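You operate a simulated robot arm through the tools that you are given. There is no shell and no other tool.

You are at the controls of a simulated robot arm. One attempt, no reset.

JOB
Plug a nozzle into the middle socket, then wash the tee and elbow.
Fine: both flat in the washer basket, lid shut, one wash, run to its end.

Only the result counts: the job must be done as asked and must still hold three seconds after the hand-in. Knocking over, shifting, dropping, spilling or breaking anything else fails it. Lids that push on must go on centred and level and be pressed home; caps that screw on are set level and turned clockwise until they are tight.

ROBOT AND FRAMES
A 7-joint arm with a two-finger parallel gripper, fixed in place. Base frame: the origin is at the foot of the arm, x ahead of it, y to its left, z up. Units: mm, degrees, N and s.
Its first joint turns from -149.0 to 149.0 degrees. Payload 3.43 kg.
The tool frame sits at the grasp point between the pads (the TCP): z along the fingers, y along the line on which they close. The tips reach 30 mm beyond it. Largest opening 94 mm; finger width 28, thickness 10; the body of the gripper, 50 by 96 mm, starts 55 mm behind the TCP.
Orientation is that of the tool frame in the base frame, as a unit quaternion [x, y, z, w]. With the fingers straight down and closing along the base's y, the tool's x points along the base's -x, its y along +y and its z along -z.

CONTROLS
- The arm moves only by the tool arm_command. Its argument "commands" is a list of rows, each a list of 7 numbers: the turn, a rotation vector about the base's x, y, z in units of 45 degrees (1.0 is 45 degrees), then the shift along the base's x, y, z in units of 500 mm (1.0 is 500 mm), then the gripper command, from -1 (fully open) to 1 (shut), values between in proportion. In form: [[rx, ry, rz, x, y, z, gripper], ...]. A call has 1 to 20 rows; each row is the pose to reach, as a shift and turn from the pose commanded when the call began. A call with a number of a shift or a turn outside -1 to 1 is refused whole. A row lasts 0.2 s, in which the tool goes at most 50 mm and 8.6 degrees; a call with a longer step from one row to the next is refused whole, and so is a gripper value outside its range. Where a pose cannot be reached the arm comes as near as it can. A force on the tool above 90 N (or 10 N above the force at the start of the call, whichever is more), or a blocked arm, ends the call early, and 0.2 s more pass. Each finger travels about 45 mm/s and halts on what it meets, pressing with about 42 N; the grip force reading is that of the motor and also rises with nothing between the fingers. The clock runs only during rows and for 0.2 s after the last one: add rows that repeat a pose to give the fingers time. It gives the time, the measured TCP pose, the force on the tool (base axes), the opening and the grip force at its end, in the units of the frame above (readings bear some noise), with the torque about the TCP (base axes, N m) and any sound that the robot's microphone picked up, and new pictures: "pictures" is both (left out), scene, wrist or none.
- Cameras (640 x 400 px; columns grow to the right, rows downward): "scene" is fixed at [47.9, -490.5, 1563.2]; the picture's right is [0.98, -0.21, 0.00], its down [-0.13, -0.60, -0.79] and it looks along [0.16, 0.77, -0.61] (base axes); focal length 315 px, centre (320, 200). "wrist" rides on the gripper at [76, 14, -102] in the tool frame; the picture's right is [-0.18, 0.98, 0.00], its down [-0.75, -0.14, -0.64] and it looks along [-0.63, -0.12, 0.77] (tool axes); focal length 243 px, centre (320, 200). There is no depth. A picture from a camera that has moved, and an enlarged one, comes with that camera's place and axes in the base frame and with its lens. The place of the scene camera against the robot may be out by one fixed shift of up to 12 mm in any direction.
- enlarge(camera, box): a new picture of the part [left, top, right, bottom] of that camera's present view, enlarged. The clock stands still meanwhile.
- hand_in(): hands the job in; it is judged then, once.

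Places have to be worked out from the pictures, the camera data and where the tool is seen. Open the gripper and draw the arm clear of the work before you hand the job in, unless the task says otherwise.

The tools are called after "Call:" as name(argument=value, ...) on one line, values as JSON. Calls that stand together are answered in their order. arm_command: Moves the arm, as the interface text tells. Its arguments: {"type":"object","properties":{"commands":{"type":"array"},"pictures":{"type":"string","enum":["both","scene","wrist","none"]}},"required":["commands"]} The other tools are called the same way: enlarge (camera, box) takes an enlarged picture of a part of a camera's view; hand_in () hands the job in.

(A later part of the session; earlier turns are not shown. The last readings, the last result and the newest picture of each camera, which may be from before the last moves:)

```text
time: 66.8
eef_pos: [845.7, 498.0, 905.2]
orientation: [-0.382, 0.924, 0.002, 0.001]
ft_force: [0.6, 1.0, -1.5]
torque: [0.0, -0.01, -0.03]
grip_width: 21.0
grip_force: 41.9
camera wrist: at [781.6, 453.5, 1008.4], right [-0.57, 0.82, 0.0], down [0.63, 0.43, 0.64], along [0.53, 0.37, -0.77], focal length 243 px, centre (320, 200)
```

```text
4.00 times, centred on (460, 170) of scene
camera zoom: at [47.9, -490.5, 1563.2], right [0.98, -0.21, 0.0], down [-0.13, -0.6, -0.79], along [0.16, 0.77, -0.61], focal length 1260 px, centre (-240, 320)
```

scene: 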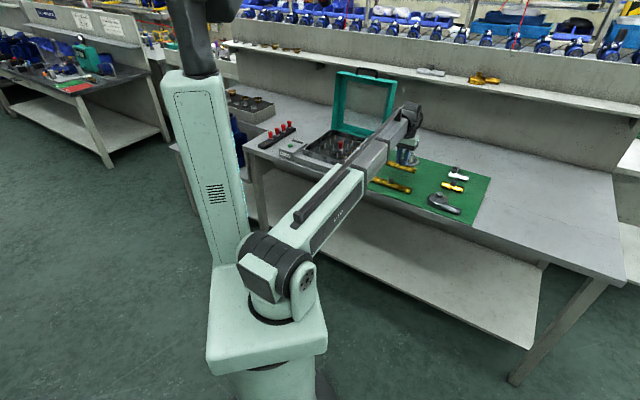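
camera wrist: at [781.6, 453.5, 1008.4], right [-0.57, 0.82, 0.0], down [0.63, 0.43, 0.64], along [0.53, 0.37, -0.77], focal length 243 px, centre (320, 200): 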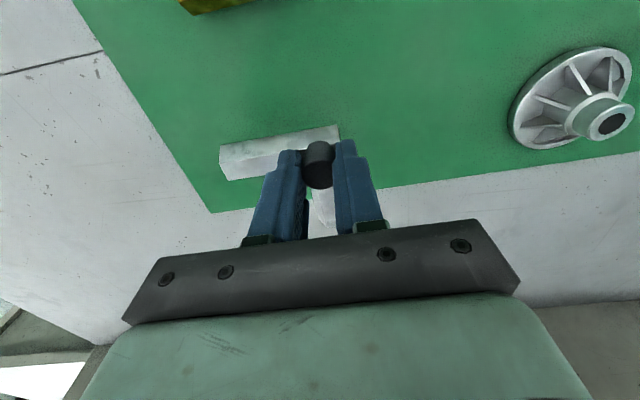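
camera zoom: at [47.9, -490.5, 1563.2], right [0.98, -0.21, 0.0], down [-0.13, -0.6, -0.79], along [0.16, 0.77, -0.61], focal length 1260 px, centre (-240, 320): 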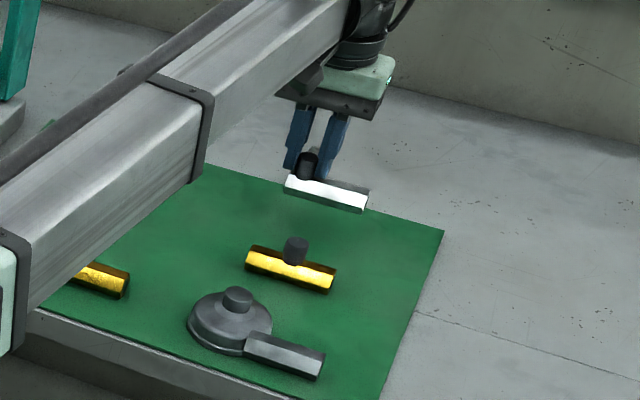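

The elbow hangs level. I carry it to above row 3, column 2 (≈ (451, 739)), rising to 960.

Call:
arm_command(commands=[[0, 0, 0, -0.044, 0.0268, 0.03, 1], [0, 0, 0, -0.088, 0.0536, 0.06, 1], [0, 0, 0, -0.1315, 0.0803, 0.09, 1], [0, 0, 0, -0.1753, 0.107, 0.11, 1], [0, 0, 0, -0.219, 0.134, 0.11, 1], [0, 0, 0, -0.263, 0.161, 0.11, 1], [0, 0, 0, -0.307, 0.187, 0.11, 1], [0, 0, 0, -0.351, 0.214, 0.11, 1], [0, 0, 0, -0.3945, 0.241, 0.11, 1], [0, 0, 0, -0.438, 0.268, 0.11, 1], [0, 0, 0, -0.482, 0.2945, 0.11, 1], [0, 0, 0, -0.526, 0.321, 0.11, 1], [0, 0, 0, -0.57, 0.348, 0.11, 1], [0, 0, 0, -0.614, 0.375, 0.11, 1], [0, 0, 0, -0.6575, 0.402, 0.11, 1], [0, 0, 0, -0.701, 0.428, 0.11, 1], [0, 0, 0, -0.745, 0.455, 0.11, 1], [0, 0, 0, -0.789, 0.482, 0.11, 1], [0, 0, 0, -0.789, 0.482, 0.11, 1], [0, 0, 0, -0.789, 0.482, 0.11, 1]], pictures="wrist")

Call:
enlarge(camera="wrist", box=[160, 0, 480, 250])

Call:
enlarge(camera="scene", box=[290, 90, 400, 190])

```text
time: 71.0
eef_pos: [451.6, 739.0, 961.7]
orientation: [-0.383, 0.924, 0.002, 0.002]
ft_force: [-0.3, -0.4, -1.2]
torque: [-0.03, 0.03, -0.01]
grip_width: 20.5
grip_force: 42.0
camera wrist: at [387.9, 695.4, 1065.2], right [-0.57, 0.82, 0.0], down [0.63, 0.43, 0.64], along [0.53, 0.37, -0.77], focal length 243 px, centre (320, 200)
```

wrist: 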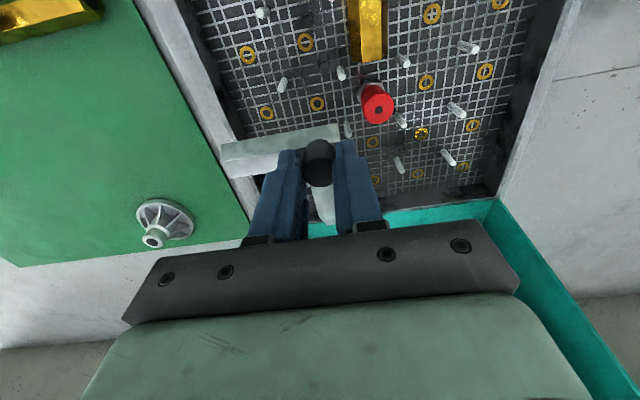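

```text
1.60 times, centred on (320, 125) of wrist
camera zoom: at [387.9, 695.4, 1065.2], right [-0.57, 0.82, 0.0], down [0.63, 0.43, 0.64], along [0.53, 0.37, -0.77], focal length 388 px, centre (320, 320)
```

zoom: 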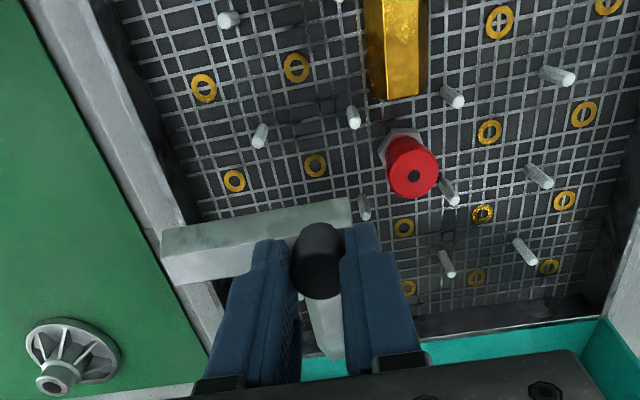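

```text
4.00 times, centred on (345, 140) of scene
camera zoom: at [47.9, -490.5, 1563.2], right [0.98, -0.21, 0.0], down [-0.13, -0.6, -0.79], along [0.16, 0.77, -0.61], focal length 1260 px, centre (220, 440)
```

zoom: 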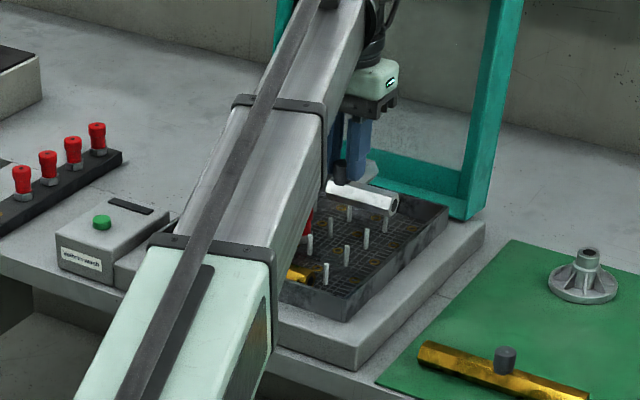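

Row 3/column 2's ring is almost beneath the knob. I shift (−3, +1) to give the arm end ≈13 mm to the left wall and lower to ≈905.

Call:
arm_command(commands=[[0, 0, 0, -0.006, 0.002, 0, 1], [0, 0, 0, -0.006, 0.002, -0.03, 1], [0, 0, 0, -0.006, 0.002, -0.06, 1], [0, 0, 0, -0.006, 0.002, -0.09, 1], [0, 0, 0, -0.006, 0.002, -0.11, 1], [0, 0, 0, -0.006, 0.002, -0.11, 1]], pictures="wrist")

Call:
enlarge(camera="wrist", box=[160, 0, 480, 250])

Call:
enlarge(camera="scene", box=[310, 110, 390, 180])

```text
time: 72.4
eef_pos: [447.7, 740.6, 906.1]
orientation: [-0.384, 0.923, 0.003, 0.001]
ft_force: [-0.6, -0.2, -1.8]
torque: [0.03, 0.02, -0.01]
grip_width: 20.4
grip_force: 41.8
camera wrist: at [384.1, 696.4, 1008.7], right [-0.57, 0.82, 0.0], down [0.63, 0.43, 0.64], along [0.53, 0.37, -0.76], focal length 243 px, centre (320, 200)
```

wrist: 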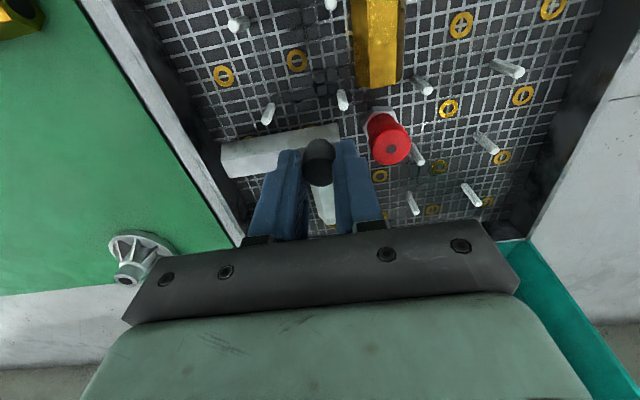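

```text
1.60 times, centred on (320, 125) of wrist
camera zoom: at [384.1, 696.4, 1008.7], right [-0.57, 0.82, 0.0], down [0.63, 0.43, 0.64], along [0.53, 0.37, -0.76], focal length 388 px, centre (320, 320)
```

zoom: 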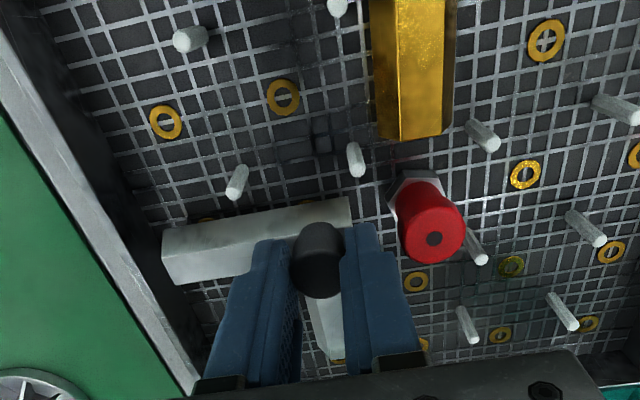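

```text
5.71 times, centred on (350, 145) of scene
camera zoom: at [47.9, -490.5, 1563.2], right [0.98, -0.21, 0.0], down [-0.13, -0.6, -0.79], along [0.16, 0.77, -0.61], focal length 1801 px, centre (149, 514)
```

zoom: 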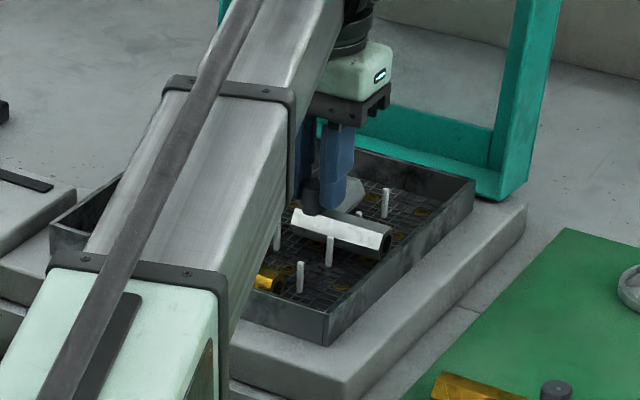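

The bar is over the row‑3 lane, clear of pins, nozzle and wall. I lower toward contact (expected ≈895).

Call:
arm_command(commands=[[0, 0, 0, 0, 0, -0.008, 1], [0, 0, 0, 0, 0, -0.016, 1], [0, 0, 0, 0, 0, -0.02, 1], [0, 0, 0, 0, 0, -0.024, 1], [0, 0, 0, 0, 0, -0.024, 1]], pictures="none")

```text
time: 73.6
eef_pos: [449.4, 740.0, 894.3]
orientation: [-0.383, 0.924, 0.003, 0.002]
ft_force: [-4.2, 5.7, 27.6]
torque: [-0.14, -0.22, -0.01]
grip_width: 20.7
grip_force: 41.9
```

Floor contact (28 N) just where expected. I unload 1.5 mm, open slightly and rise straight up.

Call:
arm_command(commands=[[0, 0, 0, 0, 0, 0.002, 1], [0, 0, 0, 0, 0, 0.0026, 1], [0, 0, 0, 0, 0, 0.0026, 0.46], [0, 0, 0, 0, 0, 0.0026, 0.42], [0, 0, 0, 0, 0, 0.0026, 0.4], [0, 0, 0, 0, 0, 0.02, 0.4], [0, 0, 0, 0, 0, 0.06, 0.4], [0, 0, 0, 0, 0, 0.1, 0.4], [0, 0, 0, 0, 0, 0.14, 0], [0, 0, 0, -0.04, -0.04, 0.18, -1], [0, 0, 0, -0.08, -0.08, 0.18, -1], [0, 0, 0, -0.12, -0.12, 0.18, -1], [0, 0, 0, -0.16, -0.16, 0.18, -1], [0, 0, 0, -0.2, -0.2, 0.18, -1], [0, 0, 0, -0.2, -0.2, 0.18, -1]], pictures="both")

Call:
enlarge(camera="wrist", box=[160, 20, 480, 250])

Call:
enlarge(camera="scene", box=[290, 50, 410, 180])

```text
time: 76.8
eef_pos: [350.9, 638.0, 984.2]
orientation: [-0.384, 0.923, 0.002, 0.002]
ft_force: [-0.4, 0.2, -0.4]
torque: [0.0, 0.0, 0.01]
grip_width: 94.1
grip_force: 0.1
camera wrist: at [285.3, 594.8, 1086.6], right [-0.57, 0.82, 0.0], down [0.63, 0.43, 0.64], along [0.53, 0.37, -0.77], focal length 243 px, centre (320, 200)
```

scene: 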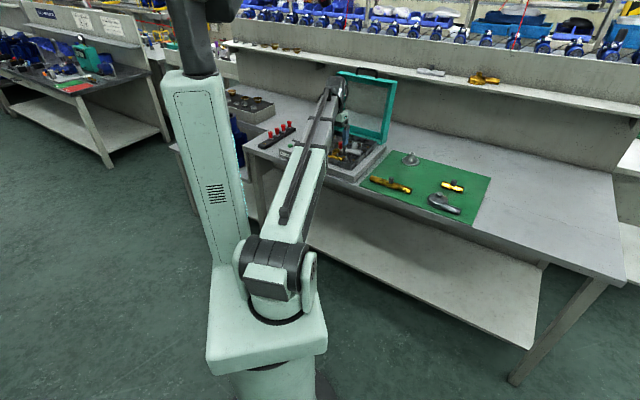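
wrist: 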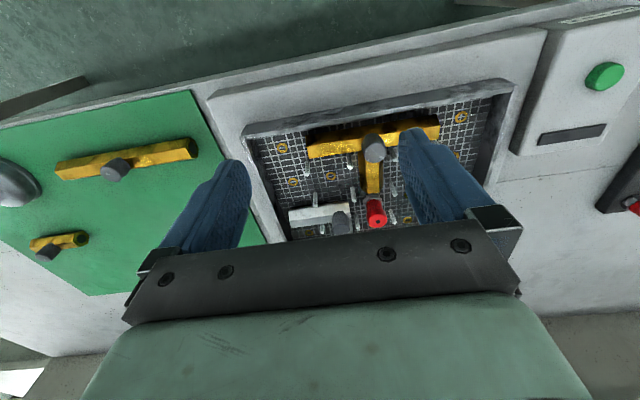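

```text
1.74 times, centred on (320, 135) of wrist
camera zoom: at [285.3, 594.8, 1086.6], right [-0.57, 0.82, 0.0], down [0.63, 0.43, 0.64], along [0.53, 0.37, -0.77], focal length 422 px, centre (320, 313)
```

zoom: 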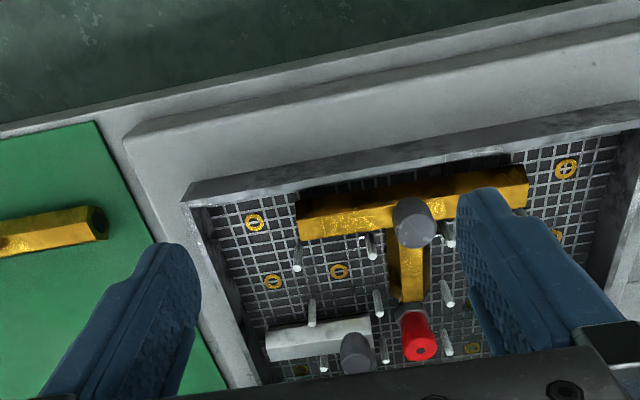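

```text
3.08 times, centred on (350, 115) of scene
camera zoom: at [47.9, -490.5, 1563.2], right [0.98, -0.21, 0.0], down [-0.13, -0.6, -0.79], along [0.16, 0.77, -0.61], focal length 970 px, centre (228, 462)
```

zoom: 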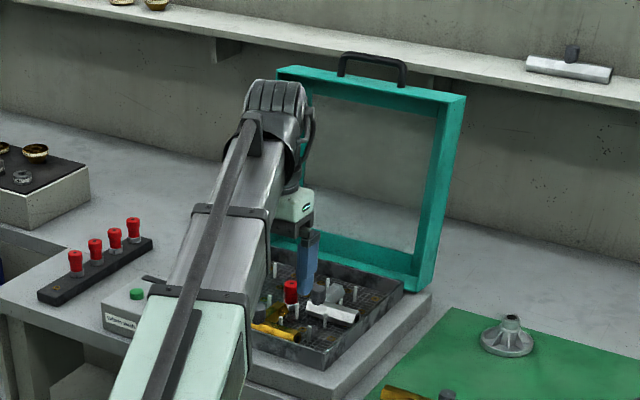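

Both parts lie in their lanes. Now the lid: it stands about vertical with a handle on top, near (540, 890, 1150). I tilt the tool 45° outward and rise to look at it with the wrist camera.

Call:
arm_command(commands=[[0.1, -0.1, 0, 0.008, 0.014, 0.035, -1], [0.2, -0.2, 0, 0.016, 0.028, 0.07, -1], [0.3, -0.3, 0, 0.024, 0.042, 0.105, -1], [0.4, -0.4, 0, 0.032, 0.056, 0.14, -1], [0.5, -0.5, 0, 0.04, 0.07, 0.175, -1], [0.6, -0.6, 0, 0.048, 0.085, 0.21, -1], [0.707, -0.707, 0, 0.054, 0.096, 0.24, -1], [0.707, -0.707, 0, 0.058, 0.104, 0.272, -1], [0.707, -0.707, 0, 0.058, 0.104, 0.272, -1]], pictures="both")

Call:
enlarge(camera="wrist", box=[160, 60, 480, 260])

```text
time: 78.8
eef_pos: [378.4, 693.1, 1119.8]
orientation: [-0.355, 0.852, 0.148, 0.354]
ft_force: [0.6, 0.0, 0.1]
torque: [-0.03, -0.01, 0.0]
grip_width: 93.9
grip_force: 0.1
camera wrist: at [279.1, 613.0, 1139.1], right [-0.61, 0.78, 0.13], down [0.15, -0.05, 0.99], along [0.78, 0.62, -0.09], focal length 243 px, centre (320, 200)
```

scene: 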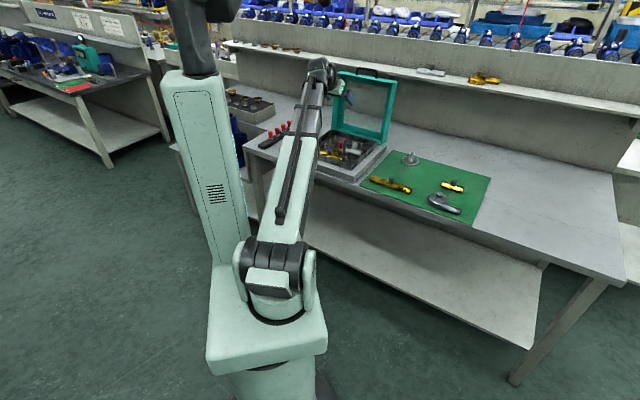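
wrist: 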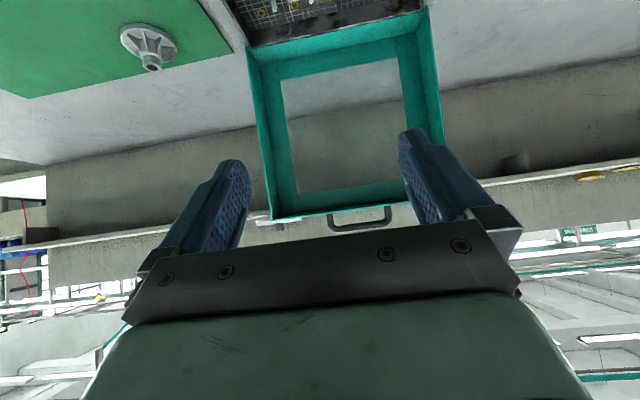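

```text
2.00 times, centred on (320, 160) of wrist
camera zoom: at [279.1, 613.0, 1139.1], right [-0.61, 0.78, 0.13], down [0.15, -0.05, 0.99], along [0.78, 0.62, -0.09], focal length 485 px, centre (320, 280)
```

zoom: 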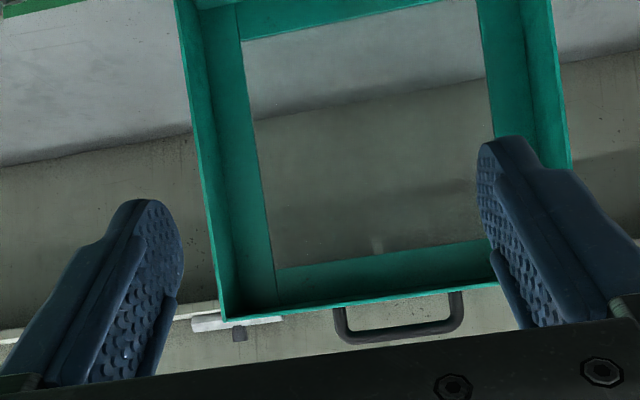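

I can see the lid from its open side, with the handle bar (≈90 mm wide, ≈20 mm beyond the lid edge) at z ≈ 1148 and centred on the basket. I enlarge the scene view of the lid top for its depth.

Call:
enlarge(camera="scene", box=[325, 55, 405, 105])

Call:
enlarge(camera="scene", box=[320, 60, 410, 160])

Call:
enlarge(camera="wrist", box=[220, 0, 460, 150])

```text
8.00 times, centred on (365, 80) of scene
camera zoom: at [47.9, -490.5, 1563.2], right [0.98, -0.21, 0.0], down [-0.13, -0.6, -0.79], along [0.16, 0.77, -0.61], focal length 2521 px, centre (-40, 1160)
```

zoom: 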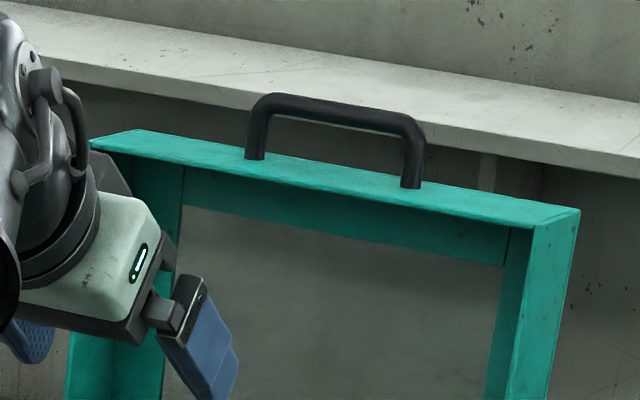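

```text
4.00 times, centred on (365, 110) of scene
camera zoom: at [47.9, -490.5, 1563.2], right [0.98, -0.21, 0.0], down [-0.13, -0.6, -0.79], along [0.16, 0.77, -0.61], focal length 1260 px, centre (140, 560)
```

zoom: 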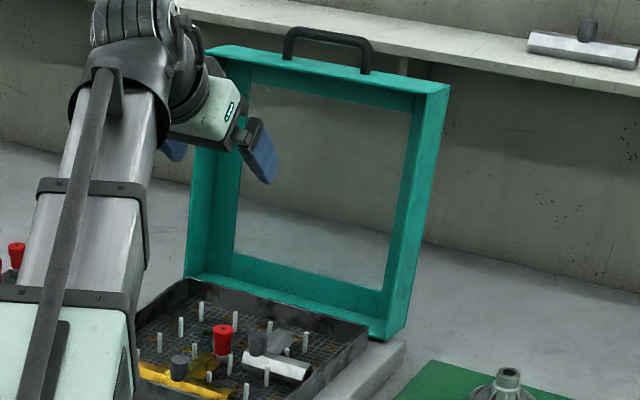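

```text
2.67 times, centred on (340, 75) of wrist
camera zoom: at [279.1, 613.0, 1139.1], right [-0.61, 0.78, 0.13], down [0.15, -0.05, 0.99], along [0.78, 0.62, -0.09], focal length 647 px, centre (267, 533)
```

zoom: 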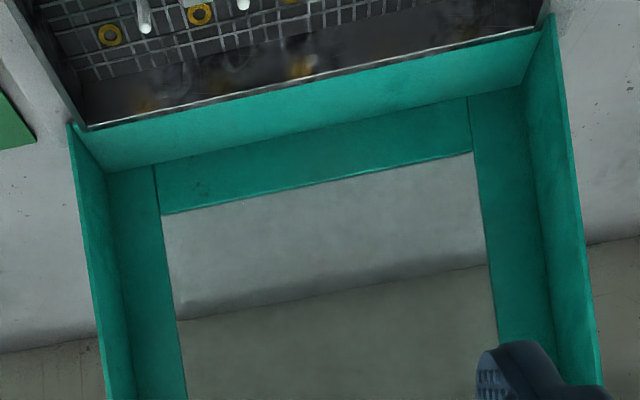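

The lid leans back ≈5° (rim bottom near n=964, z=863; hinge ≈ n 982, z 859), and the handle bar is at about n=1031, z=1149 with ≈20 mm free gap beneath. To hold the bar from both sides I roll the gripper 90° about its axis; first 45°.

Call:
arm_command(commands=[[0.083, 0.084, -0.117, 0, 0, 0, -1], [0.166, 0.168, -0.235, 0, 0, 0, -1], [0.249, 0.252, -0.352, 0, 0, 0, -1], [0.332, 0.336, -0.469, 0, 0, 0, -1], [0.415, 0.42, -0.586, 0, 0, 0, -1], [0.498, 0.504, -0.704, 0, 0, 0, -1], [0.498, 0.504, -0.704, 0, 0, 0, -1]], pictures="wrist")

```text
time: 80.4
eef_pos: [378.0, 692.5, 1119.5]
orientation: [-0.001, 0.923, 0.273, 0.271]
ft_force: [0.3, 0.0, -0.5]
torque: [0.03, 0.0, -0.01]
grip_width: 94.3
grip_force: 0.1
camera wrist: at [259.5, 663.2, 1161.4], right [0.01, 0.81, 0.59], down [0.34, -0.55, 0.76], along [0.94, 0.19, -0.28], focal length 243 px, centre (320, 200)
```

wrist: 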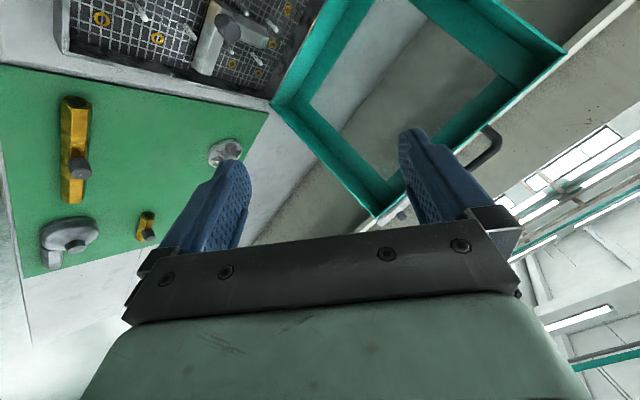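

The roll works. I complete the other 45°.

Call:
arm_command(commands=[[0.083, 0.084, -0.117, 0, 0, 0, -1], [0.166, 0.168, -0.235, 0, 0, 0, -1], [0.249, 0.252, -0.352, 0, 0, 0, -1], [0.332, 0.336, -0.469, 0, 0, 0, -1], [0.415, 0.42, -0.586, 0, 0, 0, -1], [0.498, 0.504, -0.704, 0, 0, 0, -1], [0.498, 0.504, -0.704, 0, 0, 0, -1]], pictures="both")

```text
time: 82.0
eef_pos: [378.9, 692.1, 1119.1]
orientation: [0.353, 0.853, 0.355, 0.146]
ft_force: [-0.1, -0.4, -0.1]
torque: [0.03, -0.02, 0.0]
grip_width: 94.1
grip_force: 0.0
camera wrist: at [280.3, 701.3, 1202.3], right [0.62, 0.36, 0.7], down [0.14, -0.93, 0.35], along [0.77, -0.12, -0.63], focal length 243 px, centre (320, 200)
```

scene: 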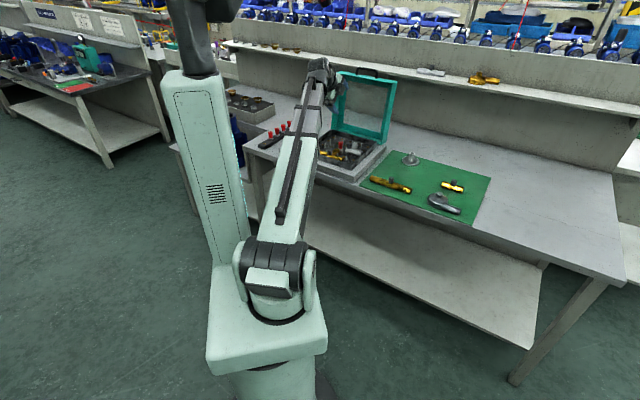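
wrist: 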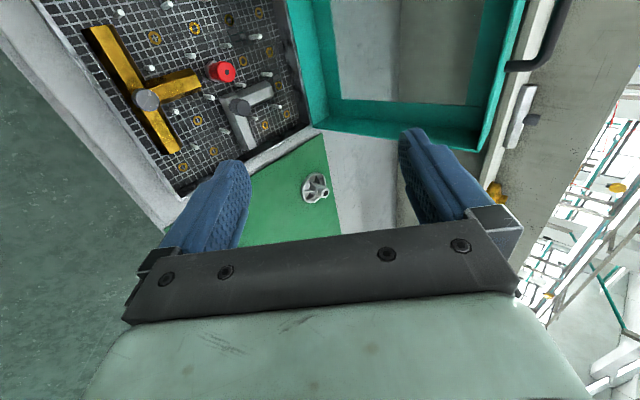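

The gripper is rolled and the view is clear: all three items sit well in the basket, handle at the upper right. I narrow the fingers to ≈40 mm and go to a pre-grasp point ≈75 mm short of the bar along the tool axis.

Call:
arm_command(commands=[[0, 0, 0, 0.02, 0.026, 0.02, 0.15], [0, 0, 0, 0.045, 0.058, 0.04, 0.15], [0, 0, 0, 0.07, 0.09, 0.06, 0.15], [0, 0, 0, 0.095, 0.122, 0.08, 0.15], [0, 0, 0, 0.12, 0.154, 0.1, 0.15], [0, 0, 0, 0.145, 0.186, 0.115, 0.15], [0, 0, 0, 0.17, 0.218, 0.13, 0.15], [0, 0, 0, 0.195, 0.25, 0.14, 0.15], [0, 0, 0, 0.22, 0.282, 0.15, 0.15], [0, 0, 0, 0.245, 0.314, 0.16, 0.15], [0, 0, 0, 0.2736, 0.3506, 0.166, 0.15], [0, 0, 0, 0.2736, 0.3506, 0.166, 0.15]], pictures="both")

Call:
enlarge(camera="wrist", box=[200, 40, 460, 250])

Call:
enlarge(camera="scene", box=[325, 45, 405, 105])

```text
time: 84.6
eef_pos: [515.0, 867.2, 1202.3]
orientation: [0.351, 0.854, 0.355, 0.146]
ft_force: [0.4, -0.5, -0.3]
torque: [0.02, 0.01, 0.0]
grip_width: 40.1
grip_force: 0.1
camera wrist: at [416.1, 876.5, 1285.5], right [0.62, 0.36, 0.7], down [0.15, -0.92, 0.35], along [0.77, -0.12, -0.62], focal length 243 px, centre (320, 200)
```

scene: 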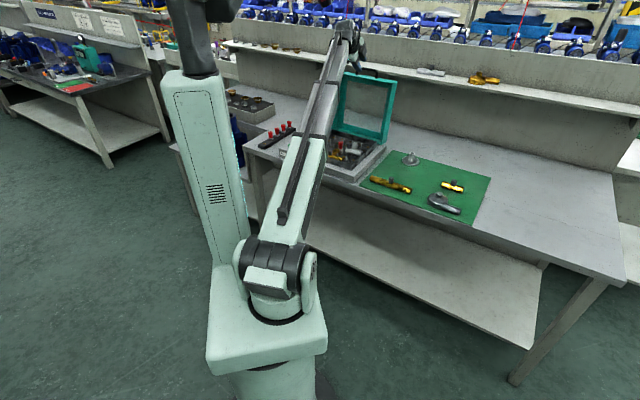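
wrist: 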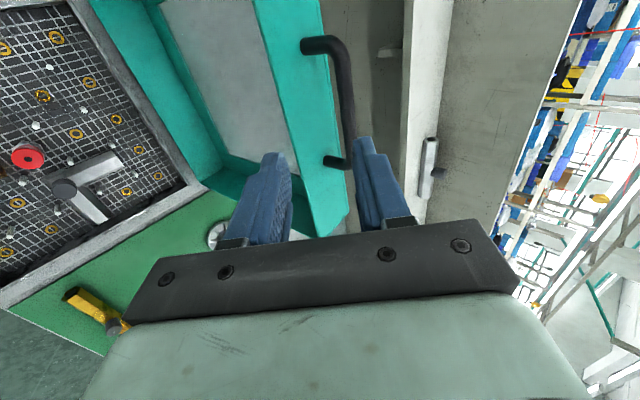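

```text
1.90 times, centred on (330, 145) of wrist
camera zoom: at [416.1, 876.5, 1285.5], right [0.62, 0.36, 0.7], down [0.15, -0.92, 0.35], along [0.77, -0.12, -0.62], focal length 462 px, centre (301, 305)
```

zoom: 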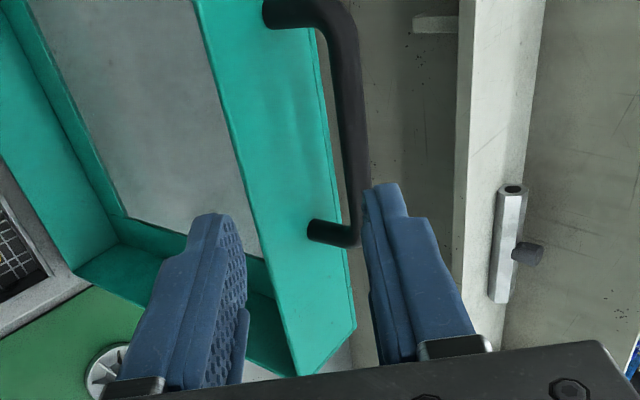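

```text
6.67 times, centred on (365, 75) of scene
camera zoom: at [47.9, -490.5, 1563.2], right [0.98, -0.21, 0.0], down [-0.13, -0.6, -0.79], along [0.16, 0.77, -0.61], focal length 2101 px, centre (20, 1033)
```

zoom: 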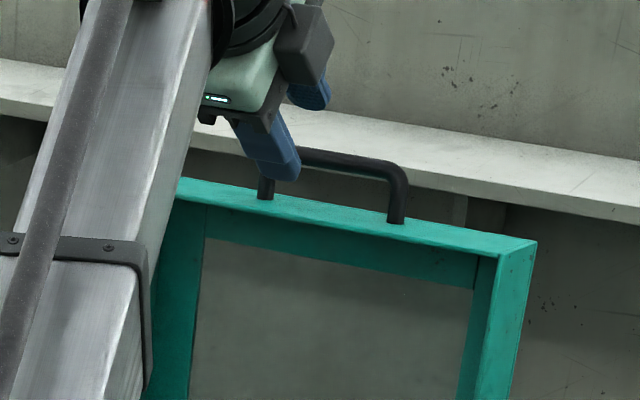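

From this closer view the bar is at about n = 1060, z = 1149.5 (lid leans back ≈7°). I advance to ≈50 mm short of it on the tool axis with fingers at 30 mm and check.

Call:
arm_command(commands=[[0, 0, 0, 0.01, 0.01, 0.01, 0.36], [0, 0, 0, 0.03, 0.03, 0, 0.36], [0, 0, 0, 0.05, 0.05, -0.02, 0.36], [0, 0, 0, 0.0668, 0.0668, -0.035, 0.36], [0, 0, 0, 0.0668, 0.0668, -0.035, 0.36]], pictures="wrist")

Call:
enlarge(camera="wrist", box=[200, 40, 460, 250])

Call:
enlarge(camera="scene", box=[325, 45, 405, 105])

```text
time: 85.8
eef_pos: [547.4, 901.0, 1182.4]
orientation: [0.352, 0.853, 0.356, 0.146]
ft_force: [-0.4, -0.3, 0.0]
torque: [-0.01, 0.02, -0.03]
grip_width: 29.9
grip_force: 0.1
camera wrist: at [449.1, 910.0, 1266.8], right [0.62, 0.36, 0.7], down [0.15, -0.92, 0.35], along [0.77, -0.12, -0.62], focal length 243 px, centre (320, 200)
```

wrist: 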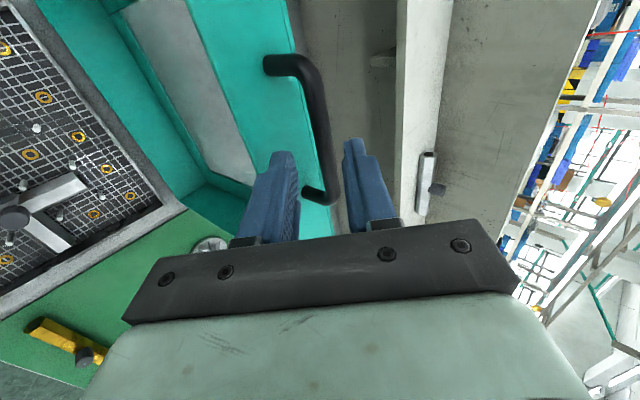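

```text
1.90 times, centred on (330, 145) of wrist
camera zoom: at [449.1, 910.0, 1266.8], right [0.62, 0.36, 0.7], down [0.15, -0.92, 0.35], along [0.77, -0.12, -0.62], focal length 462 px, centre (301, 305)
```

zoom: 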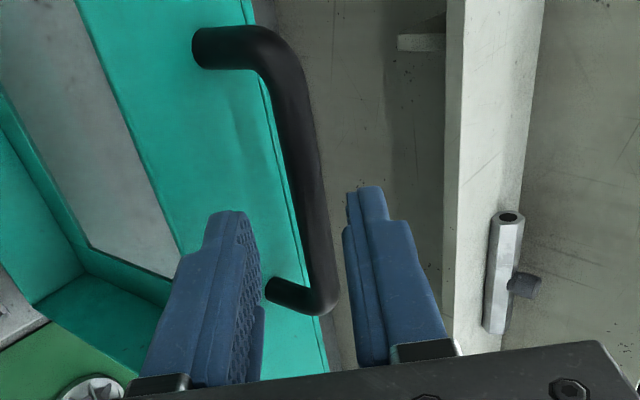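

```text
6.67 times, centred on (365, 75) of scene
camera zoom: at [47.9, -490.5, 1563.2], right [0.98, -0.21, 0.0], down [-0.13, -0.6, -0.79], along [0.16, 0.77, -0.61], focal length 2101 px, centre (20, 1033)
```

zoom: 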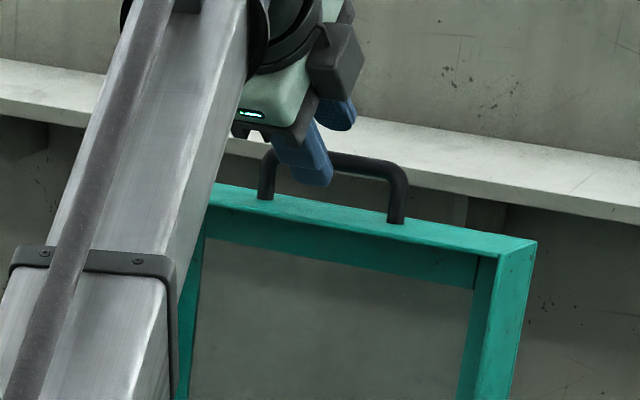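

The bar resolves to n = 1060.5, z = 1149.5 (handle centre u≈251), consistent in three views. I advance so it lies 20 mm beyond the TCP, between the fingers, and look before closing.

Call:
arm_command(commands=[[0, 0, 0, 0.01, 0.01, -0.012, 0.36], [0, 0, 0, 0.02, 0.02, -0.024, 0.36], [0, 0, 0, 0.0312, 0.0312, -0.0376, 0.36], [0, 0, 0, 0.0312, 0.0312, -0.0376, 0.36]], pictures="wrist")

Call:
enlarge(camera="wrist", box=[200, 40, 460, 250])

Call:
enlarge(camera="scene", box=[325, 45, 405, 105])

```text
time: 86.8
eef_pos: [562.6, 916.4, 1165.8]
orientation: [0.351, 0.854, 0.355, 0.146]
ft_force: [-0.2, -0.2, -0.5]
torque: [0.02, 0.01, -0.02]
grip_width: 30.2
grip_force: 0.1
camera wrist: at [464.3, 925.1, 1248.8], right [0.62, 0.36, 0.7], down [0.15, -0.92, 0.35], along [0.77, -0.12, -0.62], focal length 243 px, centre (320, 200)
```

wrist: 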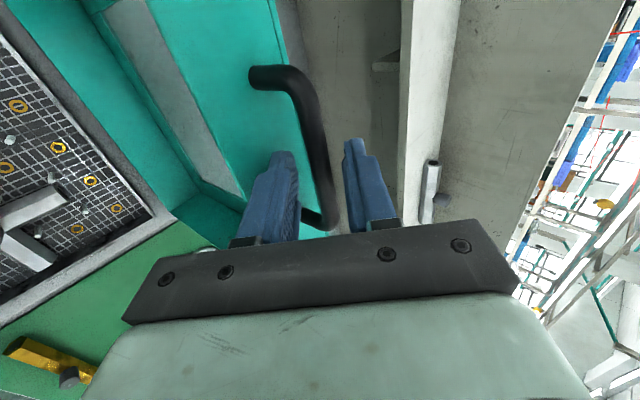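

```text
1.90 times, centred on (330, 145) of wrist
camera zoom: at [464.3, 925.1, 1248.8], right [0.62, 0.36, 0.7], down [0.15, -0.92, 0.35], along [0.77, -0.12, -0.62], focal length 462 px, centre (301, 305)
```

zoom: 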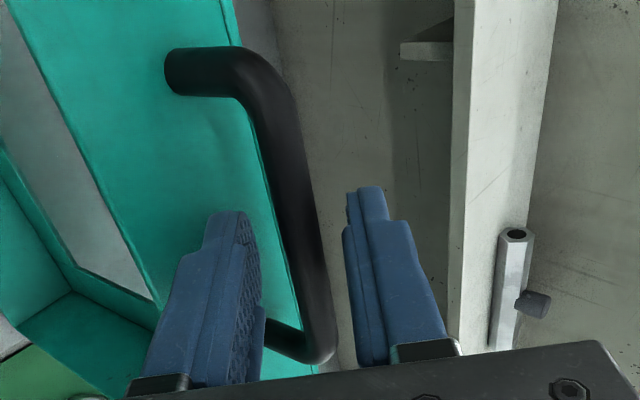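

```text
6.67 times, centred on (365, 75) of scene
camera zoom: at [47.9, -490.5, 1563.2], right [0.98, -0.21, 0.0], down [-0.13, -0.6, -0.79], along [0.16, 0.77, -0.61], focal length 2101 px, centre (20, 1033)
```

zoom: 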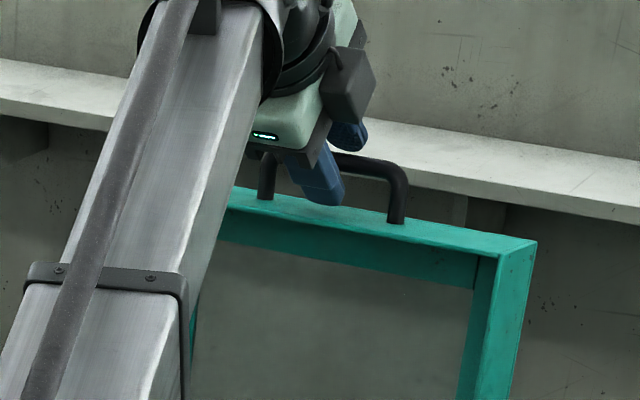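

The bar is centred between the fingertips. I close on it.

Call:
arm_command(commands=[[0, 0, 0, 0, 0, 0, 0.7], [0, 0, 0, 0, 0, 0, 1], [0, 0, 0, 0, 0, 0, 1], [0, 0, 0, 0, 0, 0, 1]], pictures="wrist")

Call:
enlarge(camera="wrist", box=[200, 40, 460, 250])

```text
time: 87.8
eef_pos: [564.0, 915.4, 1165.6]
orientation: [0.352, 0.854, 0.355, 0.146]
ft_force: [0.4, 1.1, 0.9]
torque: [0.55, 0.59, -1.09]
grip_width: 11.7
grip_force: 45.0
camera wrist: at [464.3, 925.2, 1249.0], right [0.62, 0.36, 0.7], down [0.15, -0.93, 0.35], along [0.77, -0.12, -0.63], focal length 243 px, centre (320, 200)
```

wrist: 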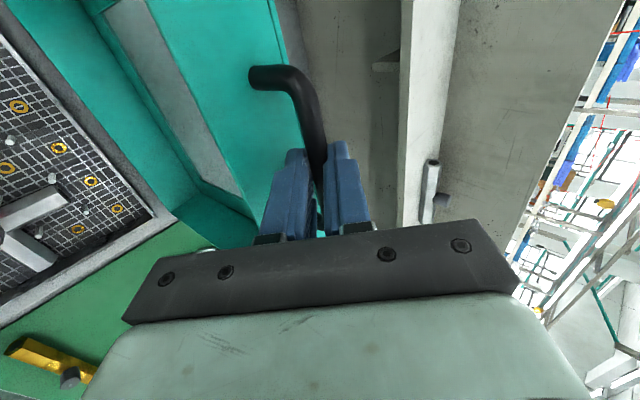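

```text
1.90 times, centred on (330, 145) of wrist
camera zoom: at [464.3, 925.2, 1249.0], right [0.62, 0.36, 0.7], down [0.15, -0.93, 0.35], along [0.77, -0.12, -0.63], focal length 462 px, centre (301, 305)
```

zoom: 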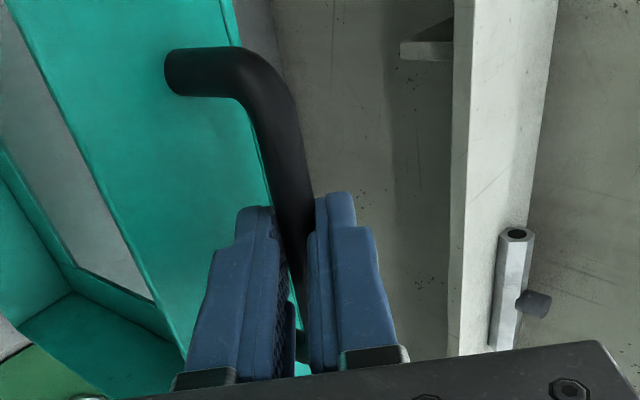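

The handle bar is held (11.7 mm). I draw it through the first ≈10° of the closing arc about the estimated hinge and watch the forces.

Call:
arm_command(commands=[[0, 0, 0, -0.0129, -0.0129, 0.0036, 1], [0, 0, 0, -0.0259, -0.0259, 0.0068, 1], [0, 0, 0, -0.0382, -0.0382, 0.0094, 1], [0, 0, 0, -0.0513, -0.0513, 0.0114, 1], [0, 0, 0, -0.0636, -0.0636, 0.0128, 1], [0, 0, 0, -0.0768, -0.0768, 0.0138, 1], [0, 0, 0, -0.0768, -0.0768, 0.0138, 1]], pictures="both")

```text
time: 89.4
eef_pos: [524.4, 878.8, 1174.5]
orientation: [0.351, 0.853, 0.357, 0.146]
ft_force: [0.0, 4.0, 9.4]
torque: [0.92, 0.66, -0.64]
grip_width: 11.6
grip_force: 44.5
camera wrist: at [426.7, 887.5, 1257.0], right [0.62, 0.36, 0.7], down [0.15, -0.93, 0.35], along [0.77, -0.12, -0.62], focal length 243 px, centre (320, 200)
```

scene: 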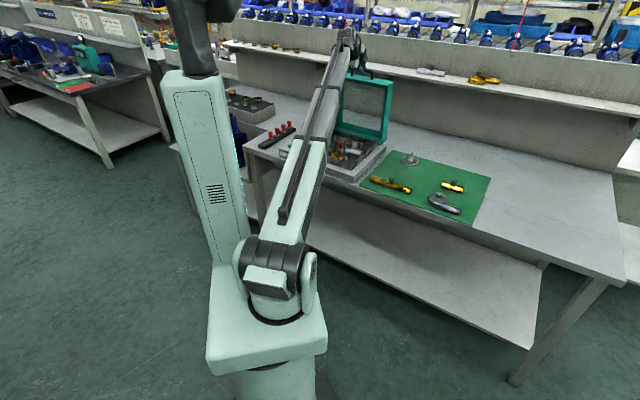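
wrist: 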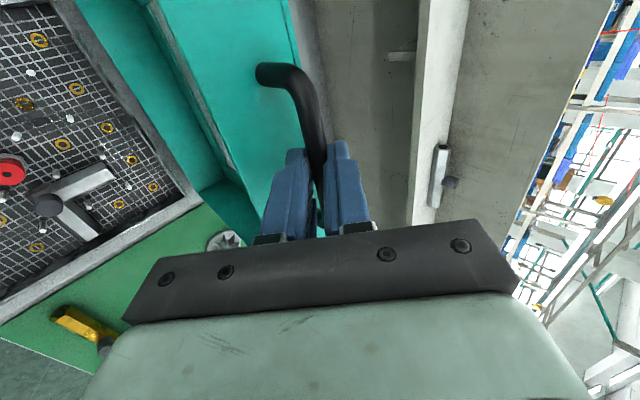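

The lid follows with under 10 N. I continue the arc through vertical to about 20° forward.

Call:
arm_command(commands=[[0, 0, 0, -0.0178, -0.0178, 0.0006, 1], [0, 0, 0, -0.0334, -0.0334, 0.0002, 1], [0, 0, 0, -0.0488, -0.0488, -0.001, 1], [0, 0, 0, -0.0642, -0.0642, -0.0028, 1], [0, 0, 0, -0.0796, -0.0796, -0.0054, 1], [0, 0, 0, -0.0949, -0.0949, -0.009, 1], [0, 0, 0, -0.1102, -0.1102, -0.0132, 1], [0, 0, 0, -0.1253, -0.1253, -0.018, 1], [0, 0, 0, -0.1401, -0.1401, -0.0238, 1], [0, 0, 0, -0.155, -0.155, -0.0302, 1], [0, 0, 0, -0.1697, -0.1697, -0.0372, 1], [0, 0, 0, -0.1697, -0.1697, -0.0372, 1]], pictures="wrist")

```text
time: 92.0
eef_pos: [439.5, 792.7, 1156.0]
orientation: [0.351, 0.853, 0.356, 0.146]
ft_force: [-11.0, -6.5, 33.3]
torque: [0.77, 0.34, -0.58]
grip_width: 11.8
grip_force: 44.9
camera wrist: at [340.9, 801.7, 1239.4], right [0.62, 0.36, 0.7], down [0.15, -0.93, 0.35], along [0.77, -0.11, -0.62], focal length 243 px, centre (320, 200)
```

wrist: 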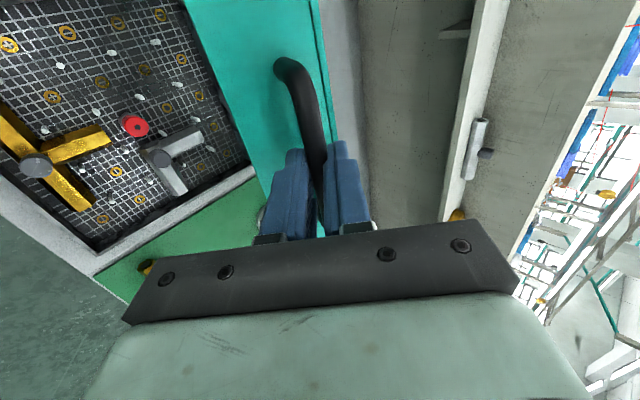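

The force is purely radial (35 N outward), so the hinge is ≈3 mm nearer than assumed. I correct the arc (hinge n≈990, R≈314.7) and continue to ≈40°.

Call:
arm_command(commands=[[0, 0, 0, -0.0157, -0.0157, -0.0046, 1], [0, 0, 0, -0.0301, -0.0301, -0.013, 1], [0, 0, 0, -0.0443, -0.0443, -0.0222, 1], [0, 0, 0, -0.0581, -0.0581, -0.032, 1], [0, 0, 0, -0.0718, -0.0718, -0.0424, 1], [0, 0, 0, -0.0851, -0.0851, -0.0536, 1], [0, 0, 0, -0.0983, -0.0983, -0.0654, 1], [0, 0, 0, -0.111, -0.111, -0.0778, 1], [0, 0, 0, -0.1236, -0.1236, -0.0908, 1], [0, 0, 0, -0.1358, -0.1358, -0.1046, 1], [0, 0, 0, -0.1358, -0.1358, -0.1046, 1]], pictures="wrist")

```text
time: 94.4
eef_pos: [372.3, 724.4, 1102.9]
orientation: [0.35, 0.854, 0.355, 0.146]
ft_force: [-21.6, 8.3, 9.8]
torque: [0.41, 0.35, -0.01]
grip_width: 11.8
grip_force: 44.9
camera wrist: at [273.2, 733.5, 1185.4], right [0.62, 0.36, 0.7], down [0.15, -0.92, 0.35], along [0.77, -0.12, -0.63], focal length 243 px, centre (320, 200)
```

wrist: 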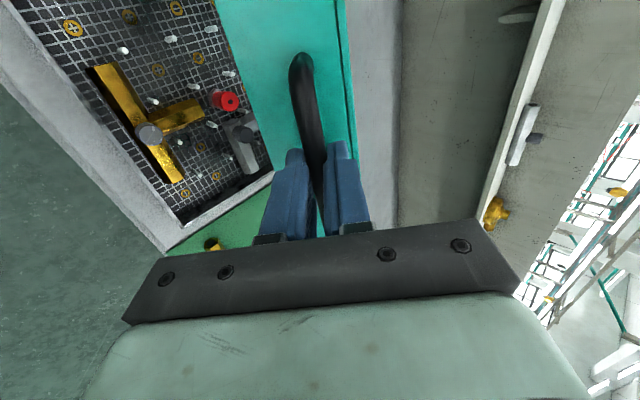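

Only ≈14 N radial remains, plus a side pull of ≈21 N toward +u. I refine the arc slightly with a 1 mm +u shift and go on to ≈61°.

Call:
arm_command(commands=[[0, 0, 0, -0.0141, -0.0113, -0.0136, 1], [0, 0, 0, -0.0257, -0.0229, -0.0284, 1], [0, 0, 0, -0.0369, -0.0341, -0.0438, 1], [0, 0, 0, -0.0476, -0.0448, -0.0598, 1], [0, 0, 0, -0.0581, -0.0553, -0.0764, 1], [0, 0, 0, -0.068, -0.0652, -0.0934, 1], [0, 0, 0, -0.0776, -0.0748, -0.1108, 1], [0, 0, 0, -0.0867, -0.0839, -0.1288, 1], [0, 0, 0, -0.0954, -0.0926, -0.1472, 1], [0, 0, 0, -0.1036, -0.1008, -0.166, 1], [0, 0, 0, -0.1113, -0.1085, -0.1852, 1], [0, 0, 0, -0.1113, -0.1085, -0.1852, 1]], pictures="both")

```text
time: 97.0
eef_pos: [316.3, 669.9, 1010.2]
orientation: [0.351, 0.854, 0.356, 0.146]
ft_force: [-4.0, -10.9, 5.5]
torque: [-0.42, -0.47, -0.3]
grip_width: 11.8
grip_force: 45.6
camera wrist: at [218.4, 678.6, 1093.1], right [0.62, 0.36, 0.7], down [0.14, -0.92, 0.35], along [0.77, -0.12, -0.62], focal length 243 px, centre (320, 200)
```

scene: 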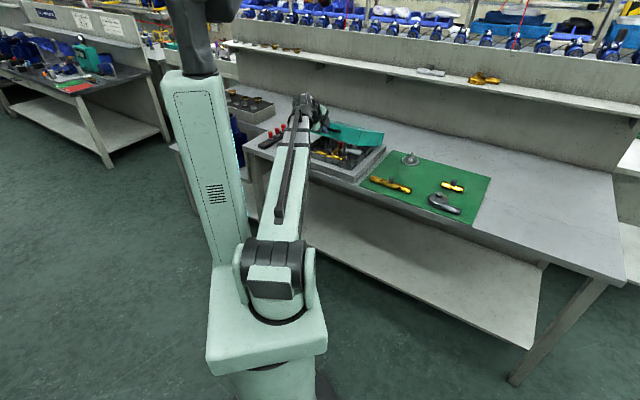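
wrist: 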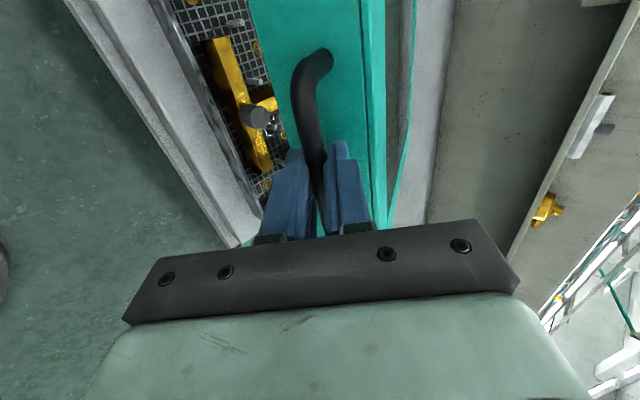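

Lid at ≈61°, forces small. I continue down to ≈79°.

Call:
arm_command(commands=[[0, 0, 0, -0.0081, -0.0081, -0.0186, 1], [0, 0, 0, -0.0148, -0.0148, -0.0386, 1], [0, 0, 0, -0.0212, -0.0212, -0.0588, 1], [0, 0, 0, -0.0269, -0.0269, -0.0794, 1], [0, 0, 0, -0.0322, -0.0322, -0.1002, 1], [0, 0, 0, -0.0371, -0.0371, -0.1212, 1], [0, 0, 0, -0.0413, -0.0413, -0.1426, 1], [0, 0, 0, -0.045, -0.045, -0.164, 1], [0, 0, 0, -0.0482, -0.0482, -0.1856, 1], [0, 0, 0, -0.0482, -0.0482, -0.1856, 1]], pictures="both")

Call:
enlarge(camera="scene", box=[280, 100, 400, 190])

```text
time: 99.2
eef_pos: [294.0, 644.1, 915.8]
orientation: [0.352, 0.854, 0.354, 0.144]
ft_force: [-27.1, -28.1, 4.3]
torque: [-0.63, -0.21, 0.48]
grip_width: 11.7
grip_force: 45.3
camera wrist: at [194.0, 654.1, 999.6], right [0.62, 0.36, 0.69], down [0.15, -0.92, 0.35], along [0.77, -0.12, -0.63], focal length 243 px, centre (320, 200)
```

scene: 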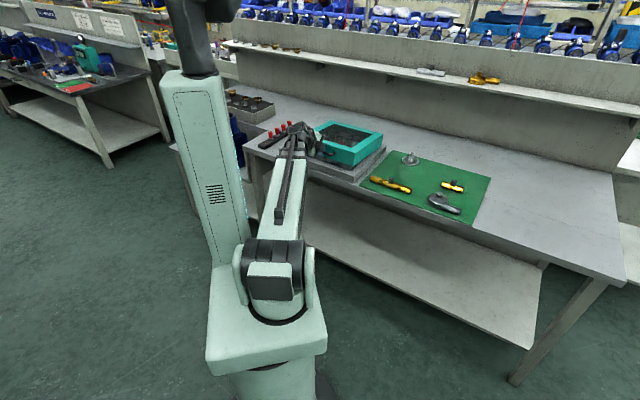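
wrist: 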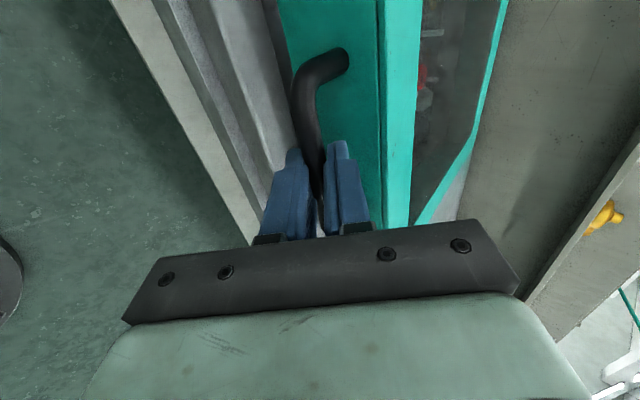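

```text
4.44 times, centred on (340, 145) of scene
camera zoom: at [47.9, -490.5, 1563.2], right [0.98, -0.21, 0.0], down [-0.13, -0.6, -0.79], along [0.16, 0.77, -0.61], focal length 1401 px, centre (231, 444)
```

zoom: 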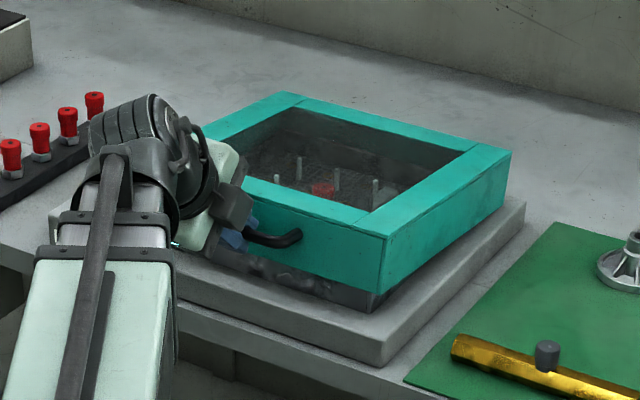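

The lid is nearly shut (front ≈25 mm open). I relax the radial pull and lower the last part in small steps, watching for seating force.

Call:
arm_command(commands=[[0, 0, 0, -0.0038, -0.0038, -0.0138, 1], [0, 0, 0, -0.0048, -0.0048, -0.022, 1], [0, 0, 0, -0.0057, -0.0057, -0.0302, 1], [0, 0, 0, -0.0062, -0.0062, -0.0357, 1], [0, 0, 0, -0.0066, -0.0066, -0.0412, 1], [0, 0, 0, -0.0066, -0.0066, -0.0412, 1]], pictures="none")

```text
time: 100.6
eef_pos: [290.5, 642.6, 897.2]
orientation: [0.351, 0.854, 0.355, 0.147]
ft_force: [-10.6, -18.5, 0.4]
torque: [-0.27, -0.12, 0.69]
grip_width: 11.7
grip_force: 45.0
```

No seating force yet at TCP z ≈ 897. I continue in small steps.

Call:
arm_command(commands=[[0, 0, 0, -0.001, -0.001, -0.005, 1], [0, 0, 0, -0.0014, -0.0014, -0.01, 1], [0, 0, 0, -0.0018, -0.0018, -0.015, 1], [0, 0, 0, -0.002, -0.002, -0.02, 1], [0, 0, 0, -0.002, -0.002, -0.02, 1]], pictures="none")

Call:
enlarge(camera="scene", box=[280, 100, 400, 190])

```text
time: 101.8
eef_pos: [288.7, 641.6, 886.3]
orientation: [0.351, 0.854, 0.355, 0.147]
ft_force: [-13.2, -17.9, -1.9]
torque: [-0.83, -0.6, 0.12]
grip_width: 11.7
grip_force: 44.9
```

```text
4.44 times, centred on (340, 145) of scene
camera zoom: at [47.9, -490.5, 1563.2], right [0.98, -0.21, 0.0], down [-0.13, -0.6, -0.79], along [0.16, 0.77, -0.61], focal length 1401 px, centre (231, 444)
```

zoom: 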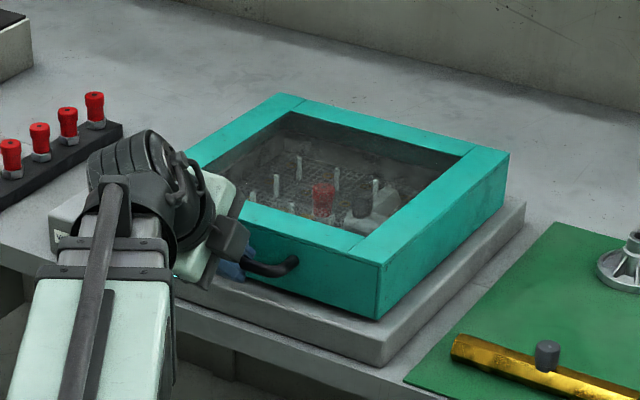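

It looks almost flush with the plate. I lower further in 2 mm steps until the seating force appears.

Call:
arm_command(commands=[[0, 0, 0, 0, 0, -0.004, 1], [0, 0, 0, 0, 0, -0.008, 1], [0, 0, 0, 0, 0, -0.012, 1], [0, 0, 0, 0, 0, -0.012, 1]], pictures="none")

Call:
enlarge(camera="scene", box=[280, 100, 400, 190])

```text
time: 102.8
eef_pos: [288.6, 640.6, 880.8]
orientation: [0.352, 0.854, 0.355, 0.146]
ft_force: [-7.3, -28.6, 2.8]
torque: [-0.21, 0.09, 1.06]
grip_width: 11.3
grip_force: 44.7
```

```text
4.44 times, centred on (340, 145) of scene
camera zoom: at [47.9, -490.5, 1563.2], right [0.98, -0.21, 0.0], down [-0.13, -0.6, -0.79], along [0.16, 0.77, -0.61], focal length 1401 px, centre (231, 444)
```

zoom: 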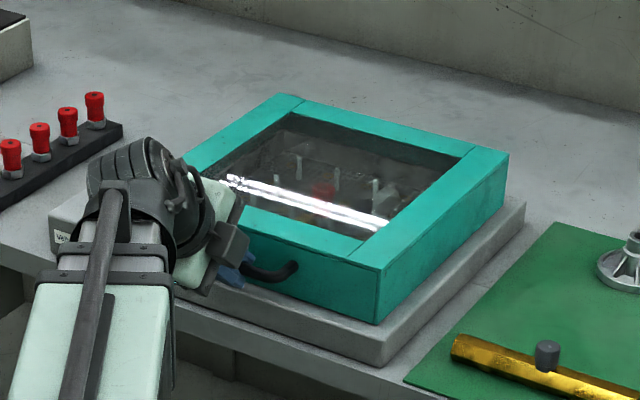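

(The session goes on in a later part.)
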